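You operate a simulated robot arm through the tools that you are given. There is no shell and no other tool.

Carry out the task below with a simulated robot arm. There is one attempt and no reset: what you move stays moved.

TASK
Sew the label on the Double swatch and put it in the tray marked Sewn.
Fine: use the sewing slide plate, the clamp lever and Sew; wait till the run ends; leave clamp open, slide out, dial and power as they are. Where these are worked on the way, their far stop is far enough and under half their travel is too little: sewing slide plate.

It is judged by the outcome, as a careful person would: the job done as asked, and still so three seconds after it is handed in. It fails if anything else is knocked over, pushed out of place, dropped, spilled or broken.

THE ROBOT
A 7-joint arm with a fingered hand, fixed in place. Base frame: the origin is on the floor under the middle of its stand, x ahead of it, y to its left, z up; the work surface is at about z = 0.8. Units: m, degrees, N and s.
With the tool pointing down near the work surface it reaches from about 0.28 to 0.7 m from the base axis. Its first joint turns from -166.0 to 166.0 degrees. Payload 4 kg.
The TCP is the grasp point between the finger pads, 0.026 m short of the fingertips. In the tool frame z runs along the fingers and y along their closing line. The gripper opens to 0.156 m; its body begins 0.073 m behind the TCP. The gripper is a hand of 4 fingers: y runs from the thumb to the fingers, the wrist lies at [0, 0, -0.239] in the tool frame, and closing takes about 1.5 s.
Orientation is that of the tool frame in the base frame, as a unit quaternion [x, y, z, w]. With the fingers straight down and closing along the base's y, the tool's x points along the base's -x, its y along +y and its z along -z.

THE INTERFACE
- The arm moves only by the tool play_rows. Its argument "deltas" is a list of rows, each a list of 7 numbers: the turn, a rotation vector about the tool's x, y, z in degrees, then the shift along the tool's x, y, z in m, then the finger opening in m, from 0 to 0.156. In form: [[rx, ry, rz, tx, ty, tz, gripper], ...]. A call has 1 to 20 rows; each row is the pose to reach, as a shift and turn from the pose commanded when the call began, along the tool's axes at that moment. Each row takes 0.2 s and may step no farther than 0.05 m and 8.6 degrees from the row before; otherwise, or with a gripper value out of range, the whole call is refused. A pose out of reach is approached as far as the arm can. The call stops where the force on the tool passes 40 N (or 10 N more than at its start, if that is more) or the arm is blocked; 0.2 s more then pass. The fingers move at their own pace (about 0.072 m/s each) and stop on an object; they squeeze with about 29 N. The grip force told is the motor's: it shows also when the fingers shut on nothing. Time passes only in rows, and 0.2 s behind the last, so rows that repeat a pose let the fingers close. It gives the time, the measured TCP pose, the force on the tool (base axes), the opening and the grip force at its end, in the units of the frame above (readings bear some noise), with the torque about the TCP (base axes, N m) and any sound that the robot's microphone picked up.
- Cameras (640 x 400 px; columns grow to the right, rows downward): "scene" is fixed at [0.2223, 0.6491, 1.3691]; the picture's right is [-0.92, -0.38, 0.00], its down [-0.12, 0.30, -0.95] and it looks along [0.36, -0.87, -0.32] (base axes); focal length 323 px, centre (320, 200). "wrist" rides on the gripper at [0.058, -0.058, -0.091] in the tool frame; the picture's right is [0.71, 0.71, 0.00], its down [-0.53, 0.53, -0.67] and it looks along [-0.47, 0.47, 0.74] (tool axes); focal length 265 px, centre (320, 200). There is no depth. A picture from a camera that has moved, and an enlarged one, comes with that camera's place and axes in the base frame and with its lens.
- capture(camera): a new picture of that camera. The clock stands still meanwhile.
- preshape(shape): the hand has 4 fingers and takes this shape, open, in about a second: jaw (thumb against the fingers, like two jaws); tri (thumb and two fingers); tip (a fingertip pinch); poke (one finger out to press); point (the index stretched); flat (the hand flat); cup (the hand cupped); fist (a fist). The gripper value then closes the fingers along that shape, each until it touches; the sizes above hold for jaw. It gives what a move gives, with no picture.
- zoom(camera, box): a new picture of the part [left, top, right, bottom] of that camera's present view, enlarged. The clock stands still meanwhile.
- finish_job(): hands the job in; it is judged then, once.

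Places have to be worked out from the pictures, the camera data and where the tool is seen. Open the gripper and draw the arm clear of the work before you hand the job in, unless the task says otherwise.

The tools are called after "Emit:" as a command line: name --pt "numbers of a row" for each row, then --argument value for the rest, lists and objects as JSON in quotes. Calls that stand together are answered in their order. play_rows: Moves the arm, as the interface text tells. Its arguments: {"type":"object","properties":{"deltas":{"type":"array","items":{"type":"array","items":{"type":"number"}}}},"required":["deltas"]} The other tools are called the same way: preshape (shape) gives the hand a shape; capture (camera) takes a picture; zoom (camera, box) takes an enlarged picture of a part of a camera's view; finish_job () hands the job in.

At the start:

```text
t: 0.0
tool_pos: [0.3654, -0.3308, 1.1474]
orientation: [0.0, 1.0, 0.0, 0.001]
wrist_force: [0.8, 0.6, -0.2]
torque: [-0.01, 0.01, -0.01]
gripper_width: 0.1561
grip_force: 0.0
shape: jaw
```

scene: 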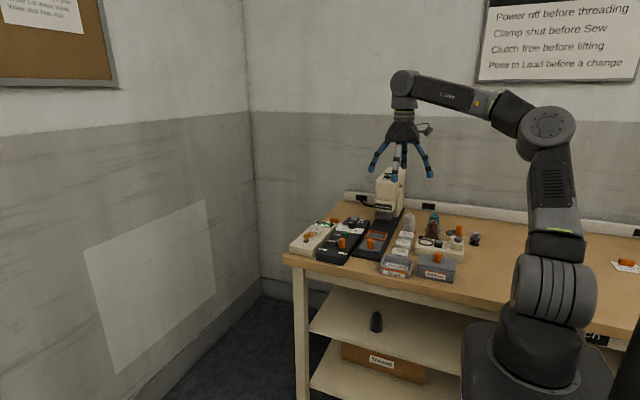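
wrist: 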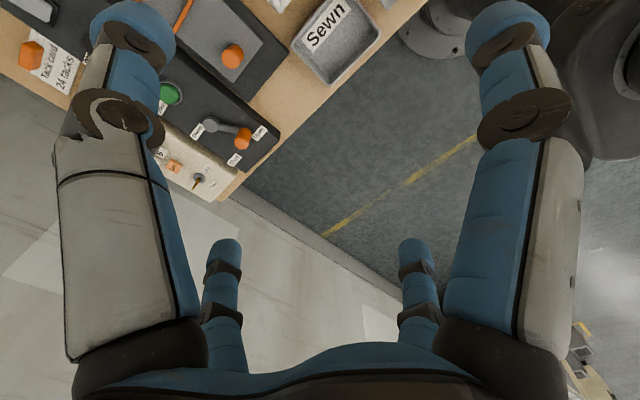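

The first pictures show a sewing machine setup with trays on the table. I'll enlarge the work area to read the labels and find the controls.

Emit:
zoom --camera "scene" --box '[280, 160, 400, 270]'

Emit:
zoom --camera "scene" --box '[360, 190, 500, 290]'

Emit:
zoom --camera "wrist" --box '[0, 0, 400, 220]'

Emit:
zoom --camera "scene" --box '[470, 0, 640, 100]'

Emit:
zoom --camera "scene" --box '[0, 0, 130, 100]'

```text
3.64 times, centred on (340, 215) of scene
camera zoom: at [0.2223, 0.6491, 1.3691], right [-0.92, -0.38, 0.0], down [-0.12, 0.3, -0.95], along [0.36, -0.87, -0.32], focal length 1175 px, centre (247, 146)
```

zoom: 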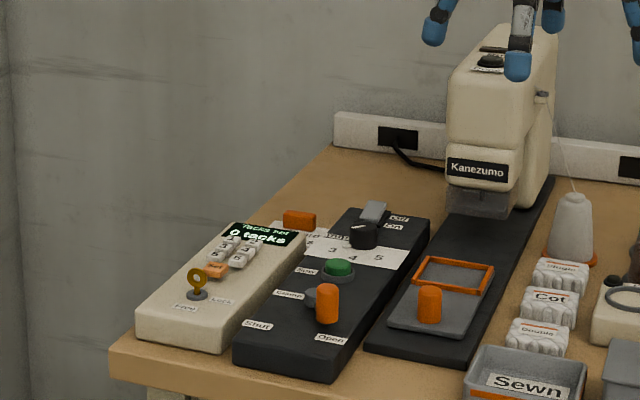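

```text
4.00 times, centred on (430, 240) of scene
camera zoom: at [0.2223, 0.6491, 1.3691], right [-0.92, -0.38, 0.0], down [-0.12, 0.3, -0.95], along [0.36, -0.87, -0.32], focal length 1293 px, centre (-120, 40)
```

zoom: 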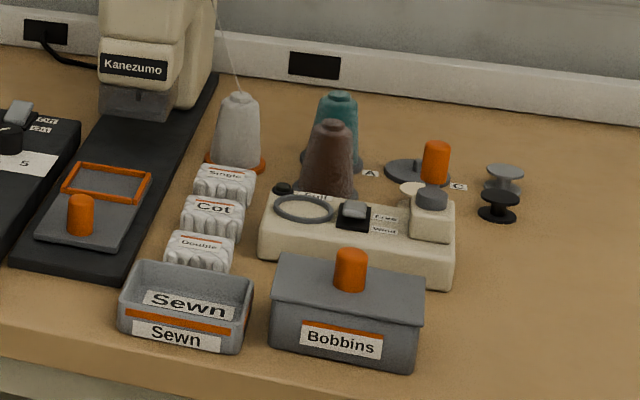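

```text
1.60 times, centred on (200, 110) of wrist
camera zoom: at [0.3074, -0.3887, 1.2389], right [-0.71, 0.71, 0.0], down [0.53, 0.53, 0.67], along [0.47, 0.47, -0.74], focal length 425 px, centre (512, 344)
```

zoom: 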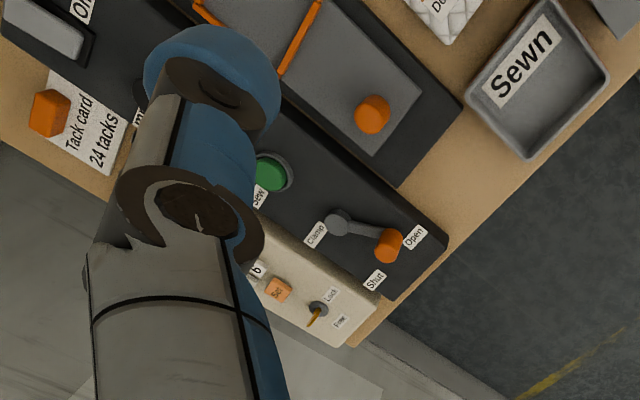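

```text
3.76 times, centred on (555, 50) of scene
camera zoom: at [0.2223, 0.6491, 1.3691], right [-0.92, -0.38, 0.0], down [-0.12, 0.3, -0.95], along [0.36, -0.87, -0.32], focal length 1217 px, centre (-565, 765)
```

zoom: 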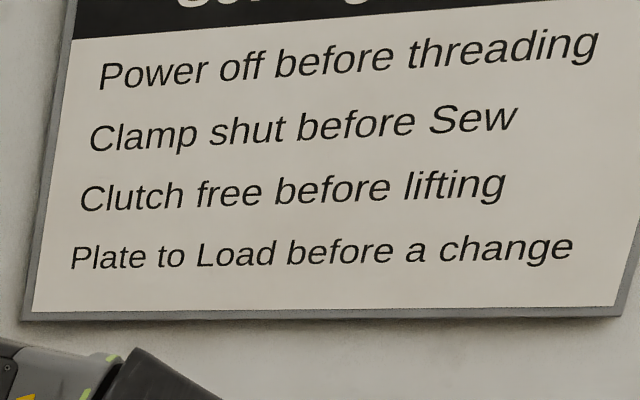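

```text
4.00 times, centred on (65, 50) of scene
camera zoom: at [0.2223, 0.6491, 1.3691], right [-0.92, -0.38, 0.0], down [-0.12, 0.3, -0.95], along [0.36, -0.87, -0.32], focal length 1293 px, centre (1340, 800)
```

zoom: 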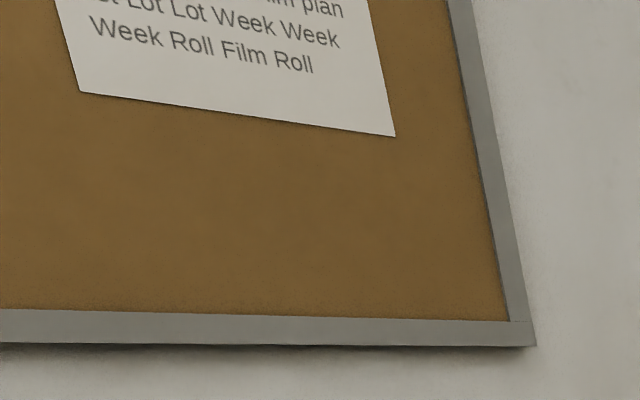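

The swatches "Single/Cot/Double", the Sewn tray, the slide plate with orange frame and handle, the clamp lever (Open now) and the green Sew button lie to the robot's right (y from about -0.3 to -0.5). I'll turn the tool by 90° about its axis up here so the wrist camera looks over the work.

Emit:
play_rows --pt "0 0 8.2 0 0 0 0.156" --pt "0 0 16.4 0 0 0 0.156" --pt "0 0 24.6 0 0 0 0.156" --pt "0 0 32.8 0 0 0 0.156" --pt "0 0 41 0 0 0 0.156" --pt "0 0 49.2 0 0 0 0.156" --pt "0 0 57.4 0 0 0 0.156" --pt "0 0 65.6 0 0 0 0.156" --pt "0 0 73.8 0 0 0 0.156" --pt "0 0 82 0 0 0 0.156" --pt "0 0 90 0 0 0 0.156" --pt "0 0 90 0 0 0 0.156"

Emit:
capture --camera "wrist"

Emit:
capture --camera "scene"

```text
t: 2.6
tool_pos: [0.3647, -0.3311, 1.1479]
orientation: [0.707, 0.707, 0.001, 0.001]
wrist_force: [0.2, 0.4, -0.4]
torque: [0.01, -0.01, -0.02]
gripper_width: 0.1559
grip_force: 0.1
shape: jaw
```

```text
taken
camera wrist: at [0.3075, -0.2725, 1.2389], right [0.71, 0.71, 0.0], down [0.52, -0.53, 0.67], along [0.47, -0.47, -0.74], focal length 265 px, centre (320, 200)
```

wrist: 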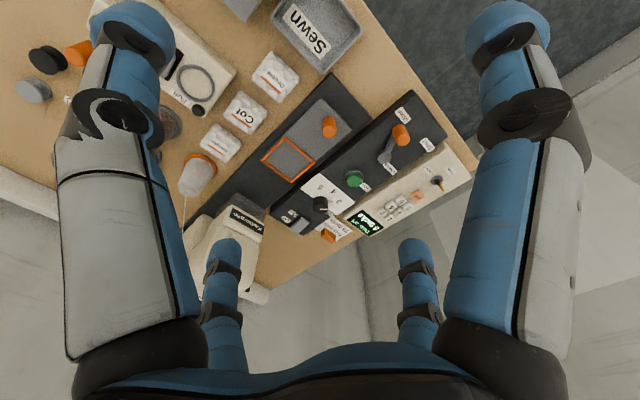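

```text
taken
```

scene: 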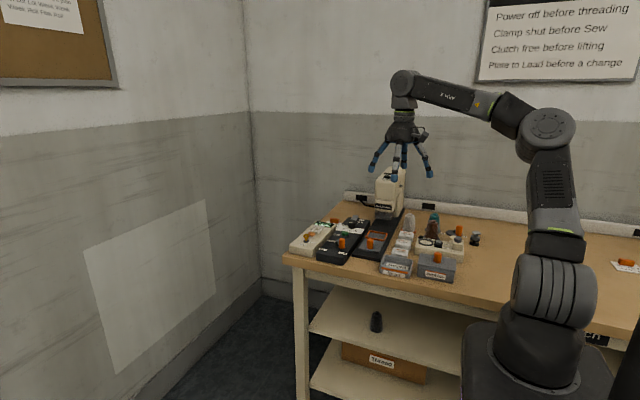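

The overview is good from here. I'll enlarge the wrist view of the work area.

Emit:
zoom --camera "wrist" --box '[180, 0, 360, 120]'

Emit:
zoom --camera "wrist" --box '[300, 70, 480, 190]'

Emit:
zoom --camera "wrist" --box '[180, 100, 360, 240]'

```text
3.33 times, centred on (270, 60) of wrist
camera zoom: at [0.3075, -0.2725, 1.2389], right [0.71, 0.71, 0.0], down [0.52, -0.53, 0.67], along [0.47, -0.47, -0.74], focal length 885 px, centre (487, 667)
```

zoom: 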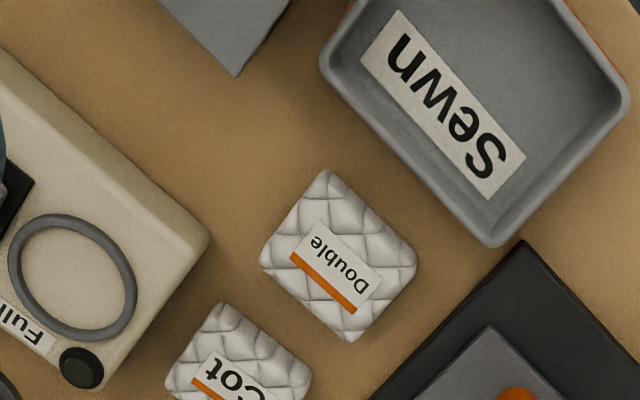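

```text
3.33 times, centred on (390, 130) of wrist
camera zoom: at [0.3075, -0.2725, 1.2389], right [0.71, 0.71, 0.0], down [0.52, -0.53, 0.67], along [0.47, -0.47, -0.74], focal length 885 px, centre (87, 433)
```

zoom: 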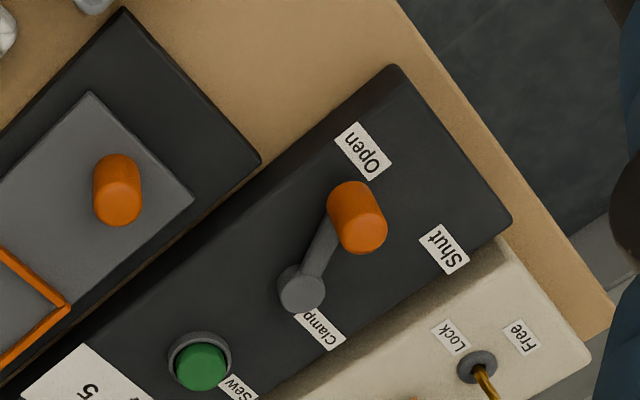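

```text
2.86 times, centred on (270, 170) of wrist
camera zoom: at [0.3075, -0.2725, 1.2389], right [0.71, 0.71, 0.0], down [0.52, -0.53, 0.67], along [0.47, -0.47, -0.74], focal length 758 px, centre (463, 286)
```

zoom: 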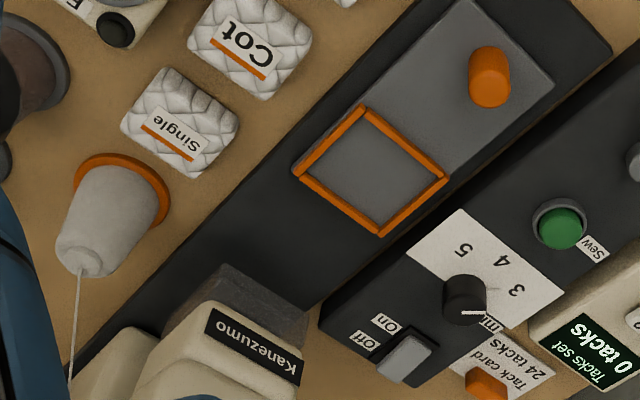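

The layout is clear: Double swatch about 52×50 mm, centred near (0.354, -0.416); orange frame centred near (0.460, -0.510); Sewn tray x 0.30–0.39, y -0.355 to -0.28. Before going near anything, I'll close the fingers in free air to see how this hand actually closes.

Emit:
play_rows --pt "0 0 0 0 0 0 0.06" --pt "0 0 0 0 0 0 0.06" --pt "0 0 0 0 0 0 0.06" --pt "0 0 0 0 0 0 0.06" --pt "0 0 0 0 0 0 0.06" --pt "0 0 0 0 0 0 0.06"

Emit:
capture --camera "wrist"

Emit:
zoom --camera "scene" --box '[340, 90, 460, 190]'

```text
t: 4.0
tool_pos: [0.3649, -0.3312, 1.1466]
orientation: [0.707, 0.707, 0.0, 0.001]
wrist_force: [-0.8, -0.9, -0.3]
torque: [0.01, 0.03, -0.01]
gripper_width: 0.0603
grip_force: 0.1
shape: jaw
```

```text
taken
camera wrist: at [0.3074, -0.2727, 1.2388], right [0.71, 0.71, 0.0], down [0.53, -0.53, 0.67], along [0.47, -0.47, -0.74], focal length 265 px, centre (320, 200)
```

wrist: 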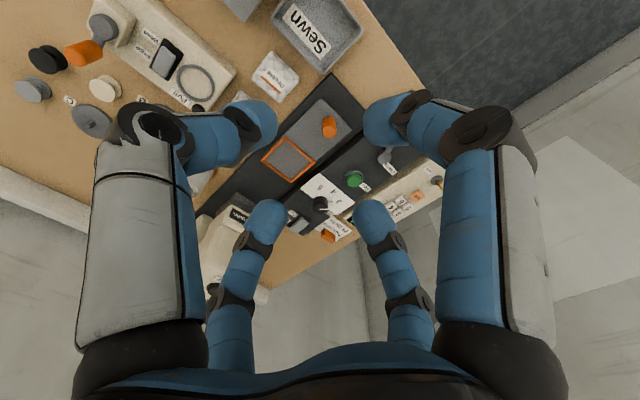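

```text
4.00 times, centred on (400, 140) of scene
camera zoom: at [0.2223, 0.6491, 1.3691], right [-0.92, -0.38, 0.0], down [-0.12, 0.3, -0.95], along [0.36, -0.87, -0.32], focal length 1293 px, centre (0, 440)
```

zoom: 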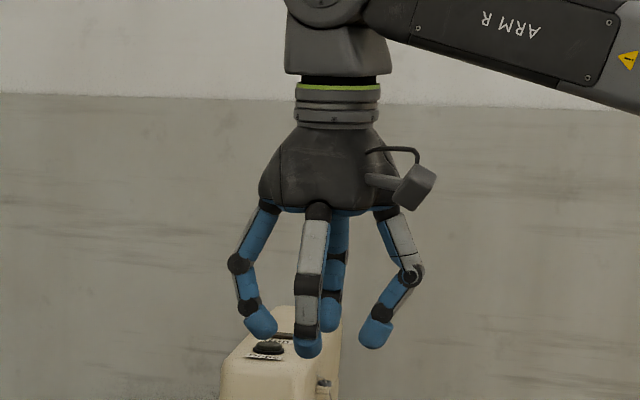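

In "jaw", all four fingers close towards the middle. I'll look at the "tip" shape, which may pinch with just two fingers.

Emit:
preshape --shape "tip"

Emit:
capture --camera "wrist"

Emit:
zoom --camera "scene" --box '[340, 90, 460, 190]'

```text
t: 4.9
tool_pos: [0.3642, -0.3321, 1.1472]
orientation: [0.707, 0.707, 0.0, 0.0]
wrist_force: [-0.8, -0.4, 0.3]
torque: [0.02, 0.0, -0.02]
gripper_width: 0.156
grip_force: 0.0
shape: tip
```

```text
taken
camera wrist: at [0.3074, -0.2727, 1.2388], right [0.71, 0.71, 0.0], down [0.53, -0.53, 0.67], along [0.47, -0.47, -0.74], focal length 265 px, centre (320, 200)
```

wrist: 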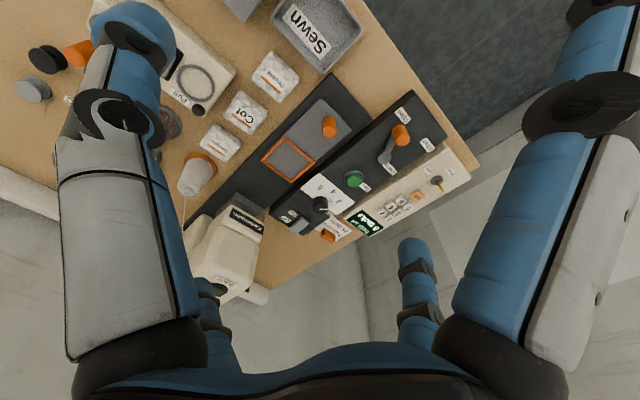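

```text
4.00 times, centred on (400, 140) of scene
camera zoom: at [0.2223, 0.6491, 1.3691], right [-0.92, -0.38, 0.0], down [-0.12, 0.3, -0.95], along [0.36, -0.87, -0.32], focal length 1293 px, centre (0, 440)
```

zoom: 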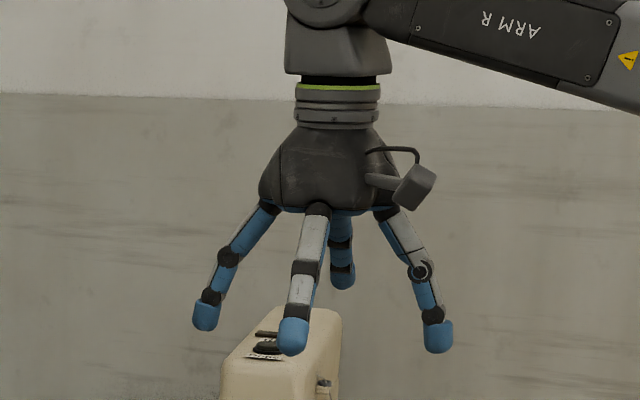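

In "tip", two fingers pinch and the other two splay outwards, which would sweep over neighbours. I'll look at "tri" as well.

Emit:
preshape --shape "tri"

Emit:
capture --camera "wrist"

Emit:
zoom --camera "scene" --box '[340, 90, 460, 190]'

```text
t: 5.8
tool_pos: [0.3663, -0.331, 1.1475]
orientation: [0.707, 0.707, 0.0, 0.0]
wrist_force: [0.5, 0.0, -0.5]
torque: [-0.02, 0.0, -0.02]
gripper_width: 0.156
grip_force: 0.1
shape: tri
```

```text
taken
camera wrist: at [0.3074, -0.2727, 1.2389], right [0.71, 0.71, 0.0], down [0.53, -0.53, 0.67], along [0.47, -0.47, -0.74], focal length 265 px, centre (320, 200)
```

wrist: 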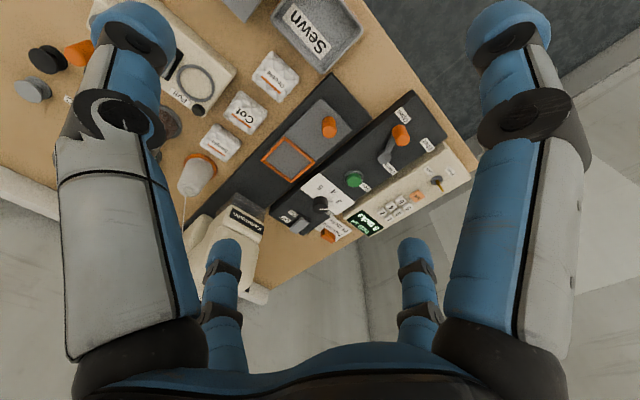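

```text
4.00 times, centred on (400, 140) of scene
camera zoom: at [0.2223, 0.6491, 1.3691], right [-0.92, -0.38, 0.0], down [-0.12, 0.3, -0.95], along [0.36, -0.87, -0.32], focal length 1293 px, centre (0, 440)
```

zoom: 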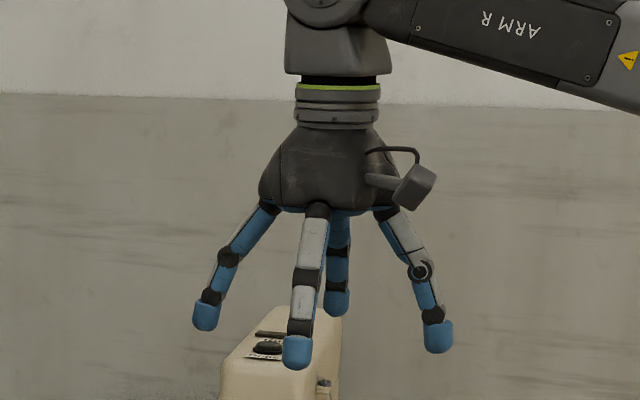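

I'll close "tri" partly in the air to see which finger stays out.

Emit:
play_rows --pt "0 0 0 0 0 0 0.05" --pt "0 0 0 0 0 0 0.05" --pt "0 0 0 0 0 0 0.05" --pt "0 0 0 0 0 0 0.05" --pt "0 0 0 0 0 0 0.05" --pt "0 0 0 0 0 0 0.05"

Emit:
capture --camera "wrist"

Emit:
zoom --camera "scene" --box '[340, 90, 460, 190]'

```text
t: 7.2
tool_pos: [0.3652, -0.33, 1.147]
orientation: [0.707, 0.707, 0.0, 0.001]
wrist_force: [0.2, -0.3, -0.3]
torque: [0.01, -0.02, 0.0]
gripper_width: 0.0504
grip_force: 0.1
shape: tri
```

```text
taken
camera wrist: at [0.3074, -0.2727, 1.2388], right [0.71, 0.71, 0.0], down [0.53, -0.53, 0.67], along [0.47, -0.47, -0.74], focal length 265 px, centre (320, 200)
```

wrist: 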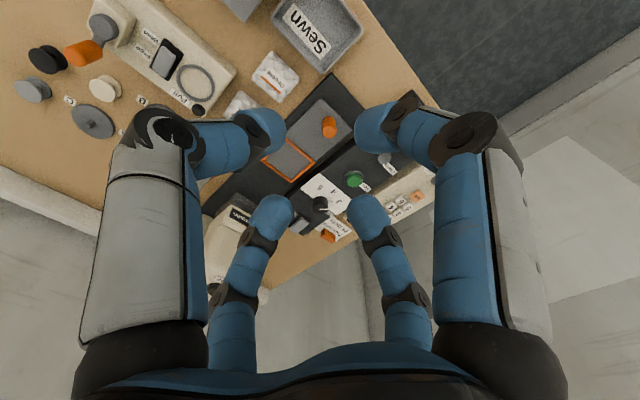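

```text
4.00 times, centred on (400, 140) of scene
camera zoom: at [0.2223, 0.6491, 1.3691], right [-0.92, -0.38, 0.0], down [-0.12, 0.3, -0.95], along [0.36, -0.87, -0.32], focal length 1293 px, centre (0, 440)
```

zoom: 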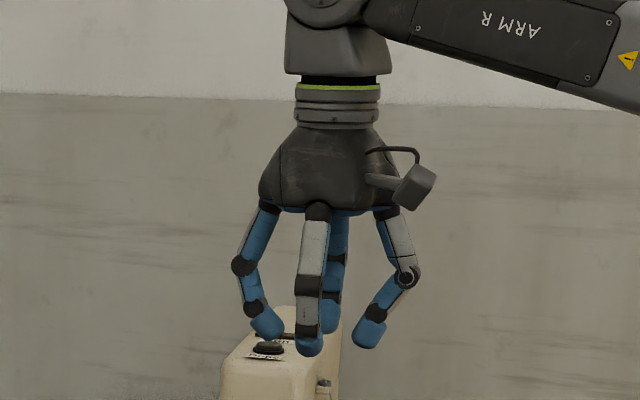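

All four fingers close to the centre here too, so "jaw" suits a square swatch. I'll set the jaw again and inspect the machine head and its guard more closely for clearance.

Emit:
preshape --shape "jaw"

Emit:
zoom --camera "scene" --box '[350, 190, 414, 260]'

Emit:
zoom --camera "wrist" --box '[220, 120, 330, 240]'

Emit:
zoom --camera "wrist" --box '[240, 60, 360, 140]'

Emit:
zoom --camera "scene" --box '[370, 215, 430, 285]'

```text
t: 8.1
tool_pos: [0.3653, -0.3302, 1.1465]
orientation: [0.707, 0.707, 0.0, 0.0]
wrist_force: [0.2, 0.5, -0.1]
torque: [-0.01, 0.01, -0.01]
gripper_width: 0.1557
grip_force: 0.1
shape: jaw
```

```text
5.71 times, centred on (382, 225) of scene
camera zoom: at [0.2223, 0.6491, 1.3691], right [-0.92, -0.38, 0.0], down [-0.12, 0.3, -0.95], along [0.36, -0.87, -0.32], focal length 1847 px, centre (-34, 57)
```

zoom: 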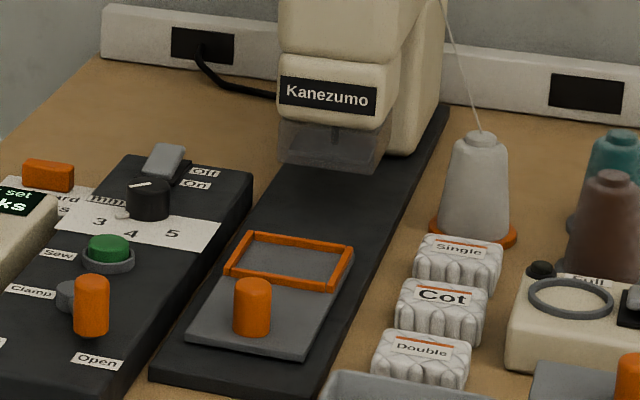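

```text
3.33 times, centred on (275, 180) of wrist
camera zoom: at [0.3074, -0.2727, 1.2389], right [0.71, 0.71, 0.0], down [0.53, -0.53, 0.67], along [0.47, -0.47, -0.74], focal length 885 px, centre (470, 267)
```

zoom: 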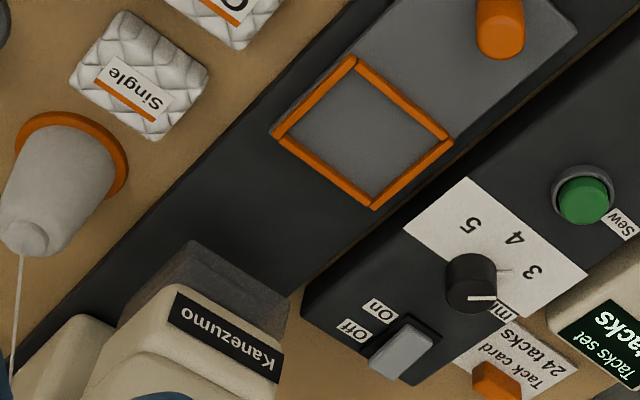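

```text
5.00 times, centred on (300, 100) of wrist
camera zoom: at [0.3074, -0.2727, 1.2389], right [0.71, 0.71, 0.0], down [0.53, -0.53, 0.67], along [0.47, -0.47, -0.74], focal length 1327 px, centre (420, 700)
```

zoom: 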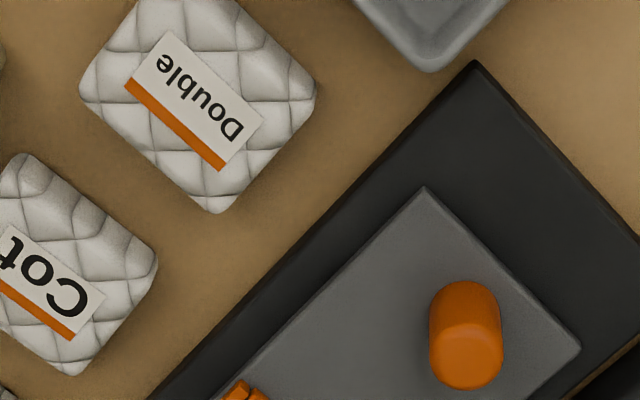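

```text
5.71 times, centred on (400, 250) of scene
camera zoom: at [0.2223, 0.6491, 1.3691], right [-0.92, -0.38, 0.0], down [-0.12, 0.3, -0.95], along [0.36, -0.87, -0.32], focal length 1847 px, centre (-137, -86)
```

zoom: 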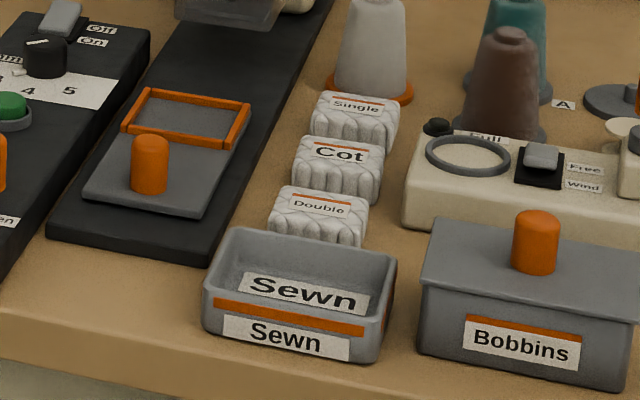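

The clearances look workable: machine head front is at y≈-0.605, its guard bottom at z≈0.855, swatch about 20–25 mm thick. I'll move above the Double swatch with the fingers partly closed (0.06) and look again.

Emit:
play_rows --pt "0 0 0 -0.014 -0.002 0.033 0.13" --pt "0 0 0 -0.028 -0.004 0.066 0.1" --pt "0 0 0 -0.042 -0.006 0.1 0.07" --pt "0 0 0 -0.056 -0.008 0.133 0.06" --pt "0 0 0 -0.07 -0.01 0.167 0.06" --pt "0 0 0 -0.083 -0.0117 0.2 0.06" --pt "0 0 0 -0.083 -0.0117 0.2 0.06" --pt "0 0 0 -0.083 -0.0117 0.2 0.06"

Emit:
capture --camera "wrist"

Emit:
capture --camera "scene"

```text
t: 9.9
tool_pos: [0.3542, -0.4138, 0.9464]
orientation: [0.707, 0.707, 0.001, 0.001]
wrist_force: [-0.5, -0.5, 0.8]
torque: [-0.03, 0.01, -0.01]
gripper_width: 0.0604
grip_force: 0.0
shape: jaw
```

```text
taken
camera wrist: at [0.2955, -0.3562, 1.0379], right [0.71, 0.71, 0.0], down [0.53, -0.53, 0.67], along [0.47, -0.47, -0.74], focal length 265 px, centre (320, 200)
```

wrist: 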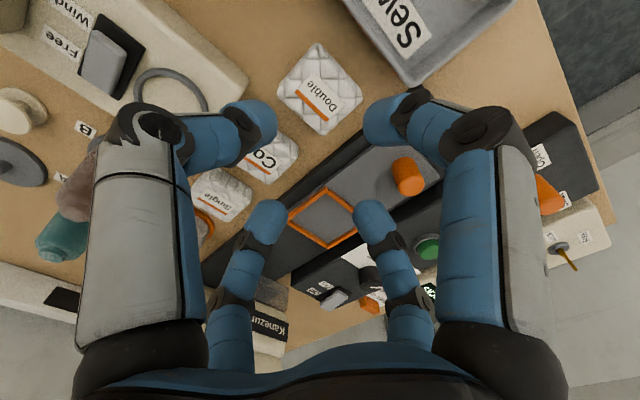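

```text
taken
```

scene: 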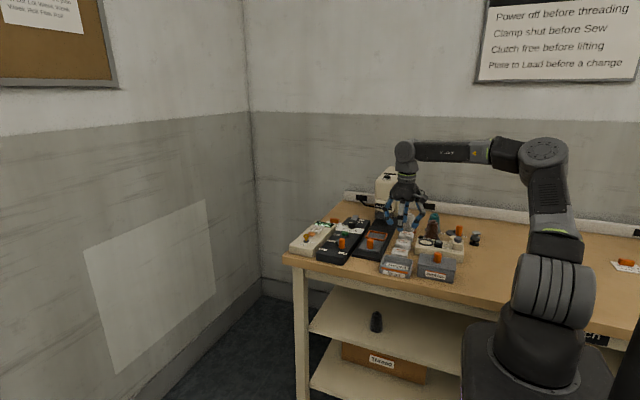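

I'll enlarge the swatch in this closer view to pin down its edges.

Emit:
zoom --camera "wrist" --box '[240, 20, 400, 140]'

Emit:
zoom --camera "scene" --box '[370, 170, 450, 270]'

```text
3.33 times, centred on (320, 80) of wrist
camera zoom: at [0.2955, -0.3562, 1.0379], right [0.71, 0.71, 0.0], down [0.53, -0.53, 0.67], along [0.47, -0.47, -0.74], focal length 885 px, centre (320, 600)
```

zoom: 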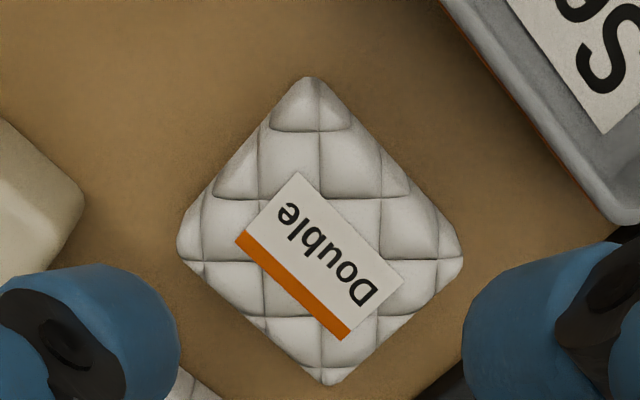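

```text
4.00 times, centred on (410, 220) of scene
camera zoom: at [0.2223, 0.6491, 1.3691], right [-0.92, -0.38, 0.0], down [-0.12, 0.3, -0.95], along [0.36, -0.87, -0.32], focal length 1293 px, centre (-40, 120)
```

zoom: 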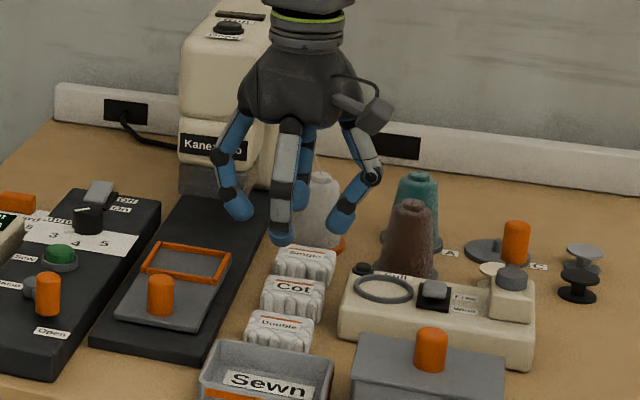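

The gaps around the swatch (Cot, tray rim, winder) are narrow for these thick fingers, so I need accurate heights. I'll zoom in hard on the swatches and tray from the scene camera to measure.

Emit:
zoom --camera "scene" --box '[388, 232, 420, 262]'

Emit:
zoom --camera "scene" --box '[376, 245, 416, 285]'

Emit:
zoom --camera "scene" --box '[384, 200, 424, 240]'

```text
13.33 times, centred on (404, 247) of scene
camera zoom: at [0.2223, 0.6491, 1.3691], right [-0.92, -0.38, 0.0], down [-0.12, 0.3, -0.95], along [0.36, -0.87, -0.32], focal length 4309 px, centre (-800, -427)
```

zoom: 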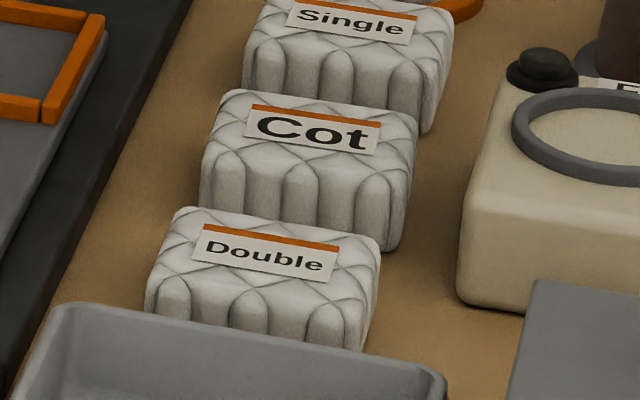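

```text
10.00 times, centred on (396, 265) of scene
camera zoom: at [0.2223, 0.6491, 1.3691], right [-0.92, -0.38, 0.0], down [-0.12, 0.3, -0.95], along [0.36, -0.87, -0.32], focal length 3232 px, centre (-440, -450)
```

zoom: 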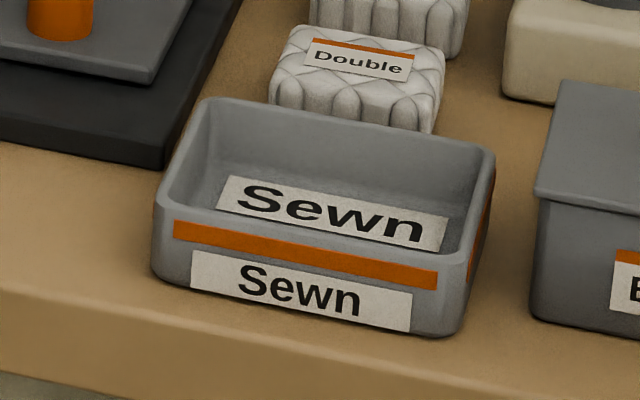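

```text
10.00 times, centred on (404, 220) of scene
camera zoom: at [0.2223, 0.6491, 1.3691], right [-0.92, -0.38, 0.0], down [-0.12, 0.3, -0.95], along [0.36, -0.87, -0.32], focal length 3232 px, centre (-520, 0)
```

zoom: 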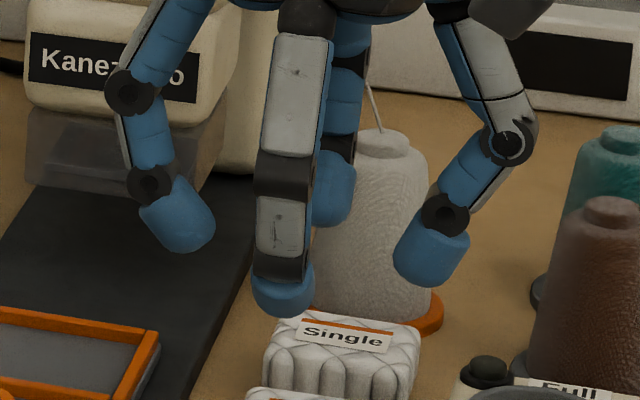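

Measurements: swatch top z≈0.824, tray rim≈0.826, plate top≈0.820; four fingers will not fit between Cot and the tray, but a two-finger pinch along x should. I'll switch to "tip" here, well above everything, and close to about 0.07 to see its geometry.

Emit:
preshape --shape "tip"

Emit:
play_rows --pt "0 0 0 0 0 0 0.07" --pt "0 0 0 0 0 0 0.07" --pt "0 0 0 0 0 0 0.07" --pt "0 0 0 0 0 0 0.07" --pt "0 0 0 0 0 0 0.07"

Emit:
zoom --camera "scene" --box '[364, 170, 454, 270]'

Emit:
capture --camera "wrist"

```text
t: 10.8
tool_pos: [0.3532, -0.4135, 0.9463]
orientation: [0.708, 0.707, 0.002, 0.001]
wrist_force: [-0.1, 0.7, 0.6]
torque: [0.0, -0.02, -0.02]
gripper_width: 0.1559
grip_force: 0.0
shape: tip
```

```text
t: 12.0
tool_pos: [0.3526, -0.4128, 0.947]
orientation: [0.707, 0.707, 0.001, 0.0]
wrist_force: [-0.9, 0.7, -0.2]
torque: [0.0, 0.03, -0.03]
gripper_width: 0.0705
grip_force: 0.2
shape: tip
```

```text
4.00 times, centred on (409, 220) of scene
camera zoom: at [0.2223, 0.6491, 1.3691], right [-0.92, -0.38, 0.0], down [-0.12, 0.3, -0.95], along [0.36, -0.87, -0.32], focal length 1293 px, centre (-36, 120)
```

zoom: 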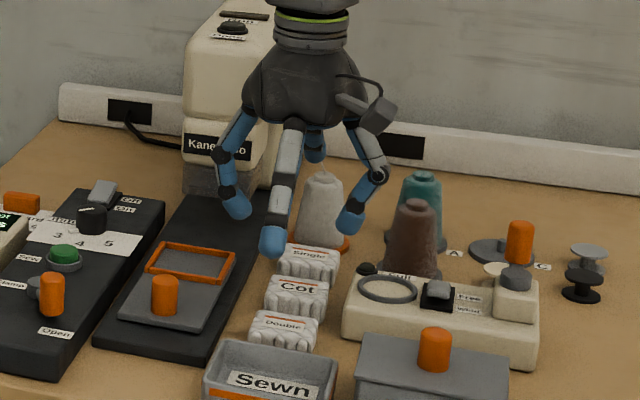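

```text
taken
camera wrist: at [0.2955, -0.3561, 1.0381], right [0.71, 0.71, 0.0], down [0.53, -0.53, 0.67], along [0.47, -0.47, -0.74], focal length 265 px, centre (320, 200)
```

wrist: 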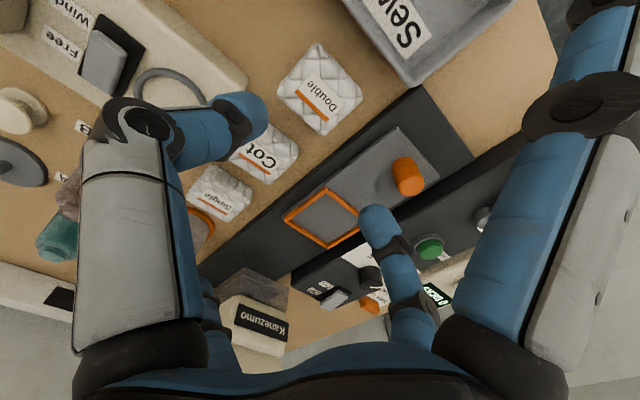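

The splayed fingertips sit about level with the TCP, so at grasp height they clear the tray rim and the other swatches. I'll descend part-way (tips ~z 0.836) with opening 0.064 and check alignment.

Emit:
play_rows --pt "0 0 0 -0.0005 0.0 0.02 0.064" --pt "0 0 0 -0.001 0.0002 0.04 0.064" --pt "0 0 0 -0.0015 0.0005 0.06 0.064" --pt "0 0 0 -0.0015 0.0005 0.075 0.064" --pt "0 0 0 -0.0015 0.0005 0.085 0.064" --pt "0 0 0 -0.0015 0.0005 0.085 0.064"

Emit:
capture --camera "wrist"

Emit:
zoom --camera "scene" --box '[370, 200, 440, 280]'

```text
t: 13.4
tool_pos: [0.3538, -0.4147, 0.8614]
orientation: [0.707, 0.707, 0.001, 0.001]
wrist_force: [-0.5, 0.0, 0.5]
torque: [0.0, 0.01, -0.04]
gripper_width: 0.0645
grip_force: 0.1
shape: tip
```

```text
taken
camera wrist: at [0.2966, -0.3572, 0.9532], right [0.71, 0.71, 0.0], down [0.53, -0.53, 0.67], along [0.47, -0.47, -0.74], focal length 265 px, centre (320, 200)
```

wrist: 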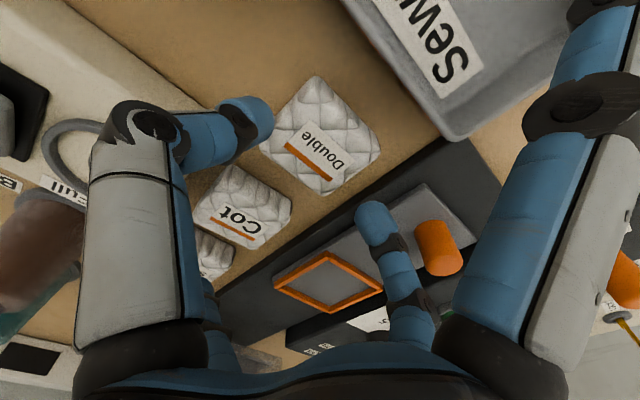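

```text
5.00 times, centred on (405, 240) of scene
camera zoom: at [0.2223, 0.6491, 1.3691], right [-0.92, -0.38, 0.0], down [-0.12, 0.3, -0.95], along [0.36, -0.87, -0.32], focal length 1616 px, centre (-105, 0)
```

zoom: 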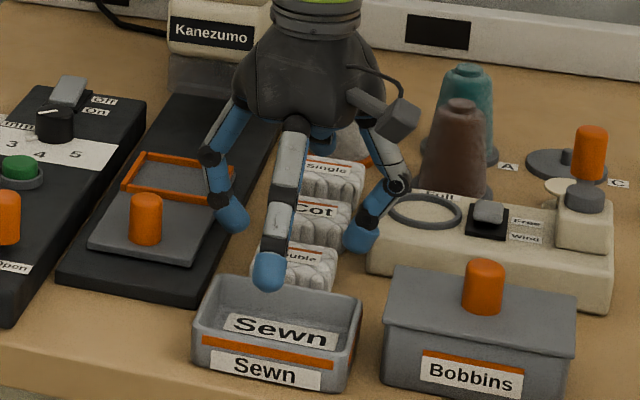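

Alignment looks right: the swatch sits centred under the two pinching fingers. I'll descend the remaining ~26 mm and close.

Emit:
play_rows --pt "0 0 0 0 0 0.008 0.064" --pt "0 0 0 0 0 0.016 0.064" --pt "0 0 0 0 0 0.023 0.064" --pt "0 0 0 0 0 0.027 0.064" --pt "0 0 0 0 0 0.027 0.064"

Emit:
capture --camera "wrist"

Emit:
zoom --camera "scene" --box '[380, 220, 430, 280]'

```text
t: 14.6
tool_pos: [0.3542, -0.4158, 0.8348]
orientation: [0.707, 0.707, 0.0, 0.0]
wrist_force: [0.2, -0.4, 0.0]
torque: [0.0, 0.03, -0.02]
gripper_width: 0.0643
grip_force: 0.0
shape: tip
```

```text
taken
camera wrist: at [0.2962, -0.3572, 0.9267], right [0.71, 0.71, 0.0], down [0.53, -0.53, 0.67], along [0.47, -0.47, -0.74], focal length 265 px, centre (320, 200)
```

wrist: 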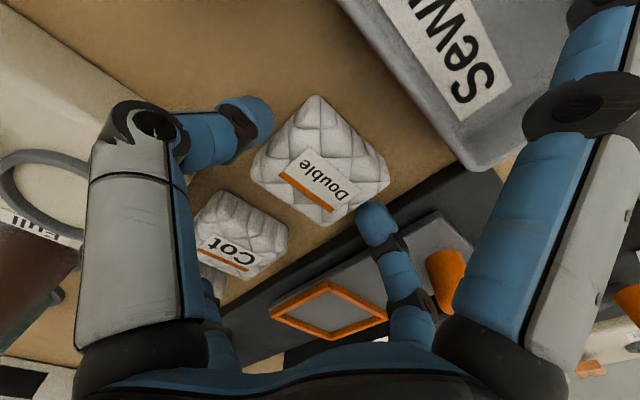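

```text
6.67 times, centred on (405, 250) of scene
camera zoom: at [0.2223, 0.6491, 1.3691], right [-0.92, -0.38, 0.0], down [-0.12, 0.3, -0.95], along [0.36, -0.87, -0.32], focal length 2154 px, centre (-247, -133)
```

zoom: 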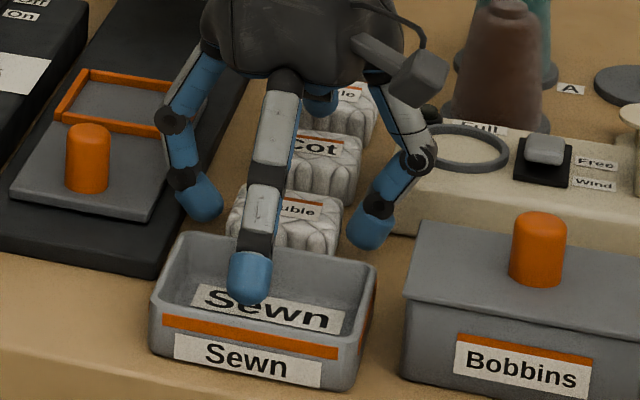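

The tips are around the swatch without touching anything. I'll close the pinch gently.

Emit:
play_rows --pt "0 0 0 0 0 0 0.055" --pt "0 0 0 0 0 0 0.045" --pt "0 0 0 0 0 0 0.035" --pt "0 0 0 0 0 0 0.03" --pt "0 0 0 0 0 0 0.03" --pt "0 0 0 0 0 0 0.03"

Emit:
capture --camera "wrist"

```text
t: 16.0
tool_pos: [0.3536, -0.4162, 0.8354]
orientation: [0.707, 0.707, 0.001, 0.0]
wrist_force: [0.2, -0.5, 1.3]
torque: [-0.04, 0.0, 0.02]
gripper_width: 0.05
grip_force: 29.5
shape: tip
```

```text
taken
camera wrist: at [0.2961, -0.3573, 0.9268], right [0.71, 0.71, 0.0], down [0.53, -0.53, 0.67], along [0.47, -0.47, -0.74], focal length 265 px, centre (320, 200)
```

wrist: 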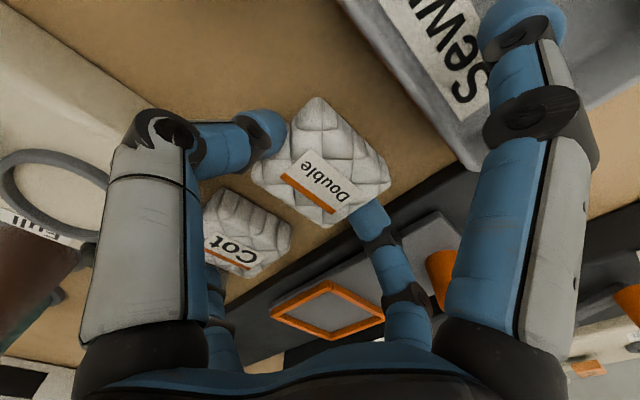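

The pinch holds (29.5 N at 0.05 m), but the side fingers swung in somewhat too. I'll check they are not touching the tray or Cot before lifting.

Emit:
zoom --camera "scene" --box '[380, 220, 430, 280]'

Emit:
zoom --camera "wrist" --box '[180, 80, 340, 340]'

```text
6.67 times, centred on (405, 250) of scene
camera zoom: at [0.2223, 0.6491, 1.3691], right [-0.92, -0.38, 0.0], down [-0.12, 0.3, -0.95], along [0.36, -0.87, -0.32], focal length 2154 px, centre (-247, -133)
```

zoom: 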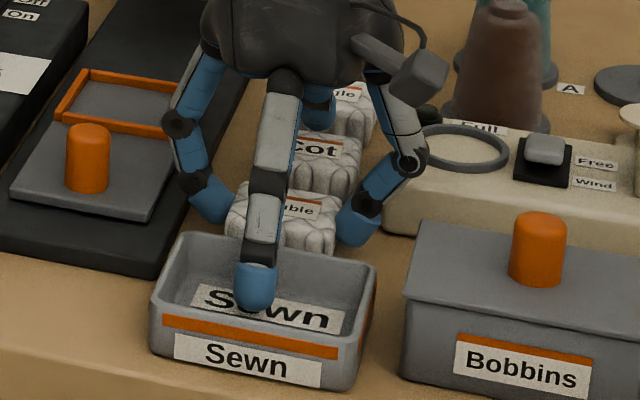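

```text
1.54 times, centred on (260, 210) of wrist
camera zoom: at [0.2961, -0.3573, 0.9268], right [0.71, 0.71, 0.0], down [0.53, -0.53, 0.67], along [0.47, -0.47, -0.74], focal length 408 px, centre (412, 185)
```

zoom: 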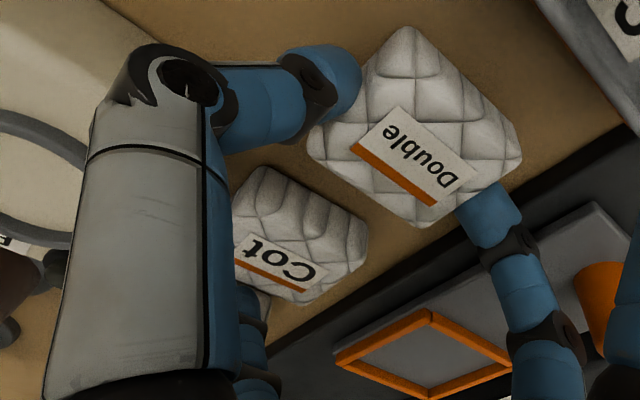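

Nothing appears touched and forces are tiny. I'll lift straight up.

Emit:
play_rows --pt "0 0 0 0 0 -0.01 0.03" --pt "0 0 0 0 0 -0.025 0.03" --pt "0 0 0 0 0 -0.05 0.03" --pt "0 0 0 0 0 -0.08 0.03" --pt "0 0 0 0 0 -0.11 0.03" --pt "0 0 0 0 0 -0.14 0.03" --pt "0 0 0 0 0 -0.14 0.03"

Emit:
capture --camera "wrist"

Emit:
capture --camera "scene"

Emit:
zoom --camera "scene" --box '[370, 180, 440, 280]'

```text
t: 17.6
tool_pos: [0.3547, -0.4154, 0.9778]
orientation: [0.708, 0.707, 0.0, 0.0]
wrist_force: [-0.4, 0.1, 0.1]
torque: [-0.01, -0.02, 0.02]
gripper_width: 0.0497
grip_force: 28.8
shape: tip
```

```text
taken
camera wrist: at [0.2969, -0.3576, 1.0677], right [0.71, 0.71, 0.0], down [0.53, -0.53, 0.67], along [0.47, -0.47, -0.74], focal length 265 px, centre (320, 200)
```

wrist: 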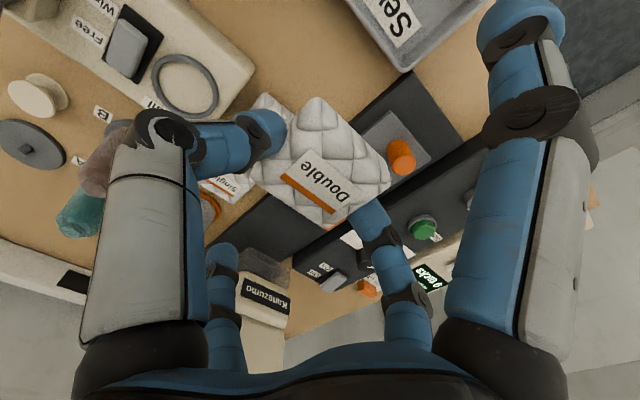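

```text
taken
```

scene: 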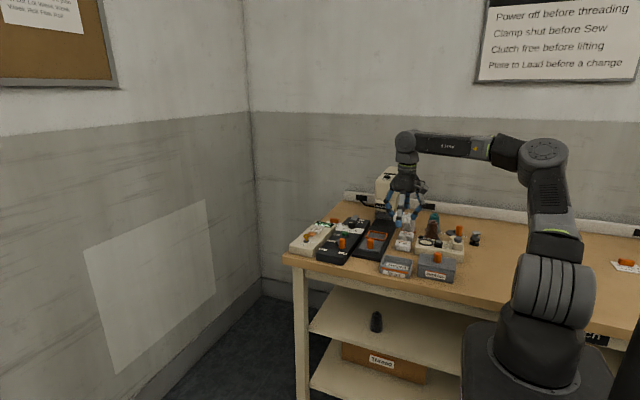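

```text
4.00 times, centred on (405, 230) of scene
camera zoom: at [0.2223, 0.6491, 1.3691], right [-0.92, -0.38, 0.0], down [-0.12, 0.3, -0.95], along [0.36, -0.87, -0.32], focal length 1293 px, centre (-20, 80)
```

zoom: 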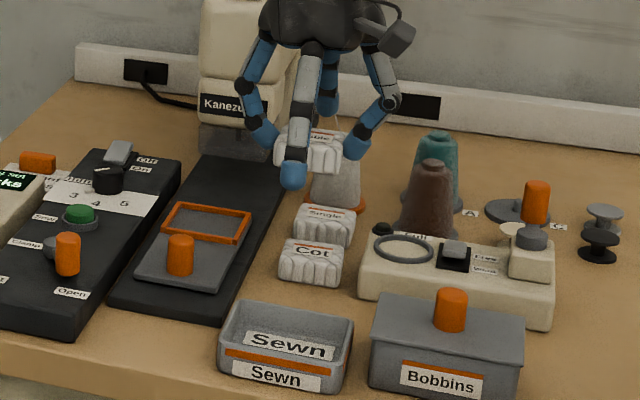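

The swatch is held level and nothing else moved. In this pinch the side fingers would hit the machine head over the frame, so I'll carry the swatch to empty table near (0.05, -0.43), set it down and re-grasp it with the four-finger jaw.

Emit:
play_rows --pt "0 0 0 -0.002 -0.025 0 0.03" --pt "0 0 0 -0.004 -0.065 0 0.03" --pt "0 0 0 -0.006 -0.108 0 0.03" --pt "0 0 0 -0.008 -0.151 0 0.03" --pt "0 0 0 -0.01 -0.194 0 0.03" --pt "0 0 0 -0.012 -0.237 0 0.03" --pt "0 0 0 -0.014 -0.28 0 0.03" --pt "0 0 0 -0.0146 -0.305 0 0.03" --pt "0 0 0 -0.0146 -0.305 0 0.03"

Emit:
capture --camera "wrist"

Emit:
capture --camera "scene"

```text
t: 19.6
tool_pos: [0.0478, -0.4297, 0.9736]
orientation: [0.708, 0.707, 0.0, -0.001]
wrist_force: [-0.2, 0.5, 0.3]
torque: [-0.02, 0.0, 0.0]
gripper_width: 0.0498
grip_force: 29.2
shape: tip
```

```text
taken
camera wrist: at [-0.0088, -0.3717, 1.0656], right [0.71, 0.71, 0.0], down [0.53, -0.53, 0.67], along [0.47, -0.47, -0.74], focal length 265 px, centre (320, 200)
```

wrist: 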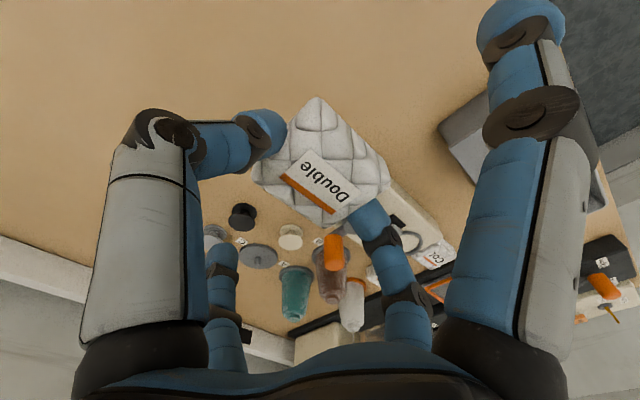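

```text
taken
```

scene: 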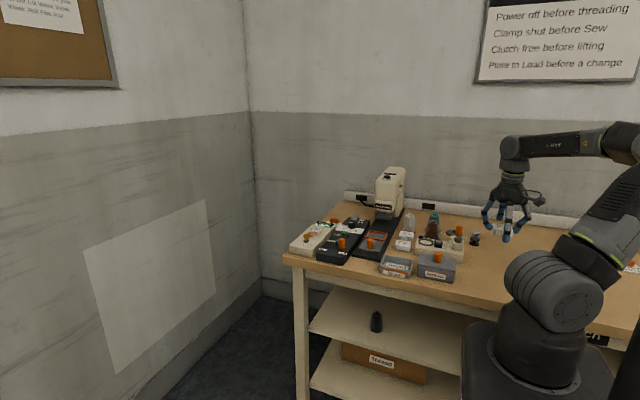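

The area below is clear table. I'll lower the swatch until its bottom just meets the table.

Emit:
play_rows --pt "0 0 0 0 0 0.03 0.03" --pt "0 0 0 0 0 0.07 0.03" --pt "0 0 0 0 0 0.105 0.03" --pt "0 0 0 0 0 0.125 0.03" --pt "0 0 0 0 0 0.134 0.03" --pt "0 0 0 0 0 0.139 0.03" --pt "0 0 0 0 0 0.139 0.03"

Emit:
capture --camera "wrist"

Emit:
zoom --camera "scene" --box '[460, 200, 560, 300]'

```text
t: 21.2
tool_pos: [0.0483, -0.4295, 0.8357]
orientation: [0.707, 0.707, 0.001, 0.0]
wrist_force: [-0.1, 0.2, 0.1]
torque: [0.01, -0.01, 0.02]
gripper_width: 0.0497
grip_force: 28.4
shape: tip
```

```text
taken
camera wrist: at [-0.0088, -0.372, 0.9269], right [0.71, 0.71, 0.0], down [0.53, -0.53, 0.67], along [0.47, -0.47, -0.74], focal length 265 px, centre (320, 200)
```

wrist: 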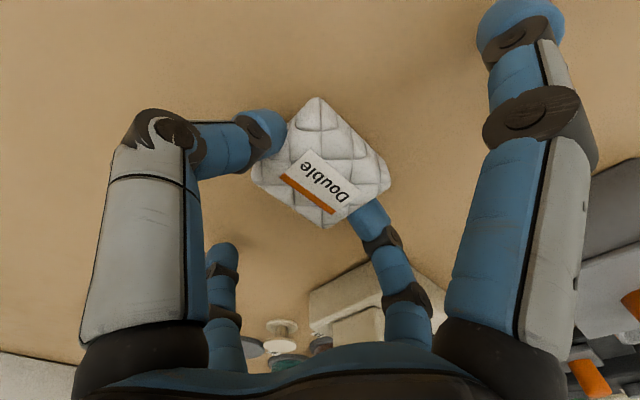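

```text
4.00 times, centred on (510, 250) of scene
camera zoom: at [0.2223, 0.6491, 1.3691], right [-0.92, -0.38, 0.0], down [-0.12, 0.3, -0.95], along [0.36, -0.87, -0.32], focal length 1293 px, centre (-440, 0)
```

zoom: 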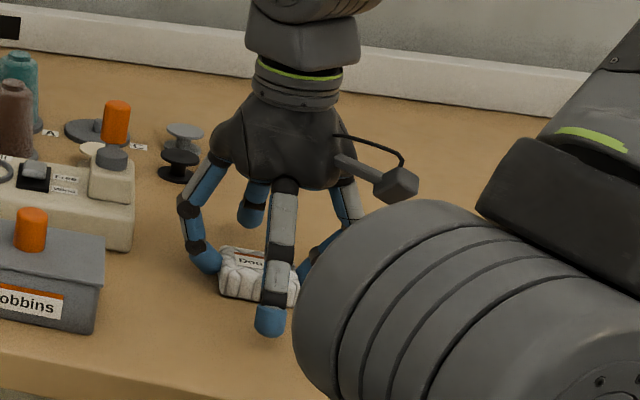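

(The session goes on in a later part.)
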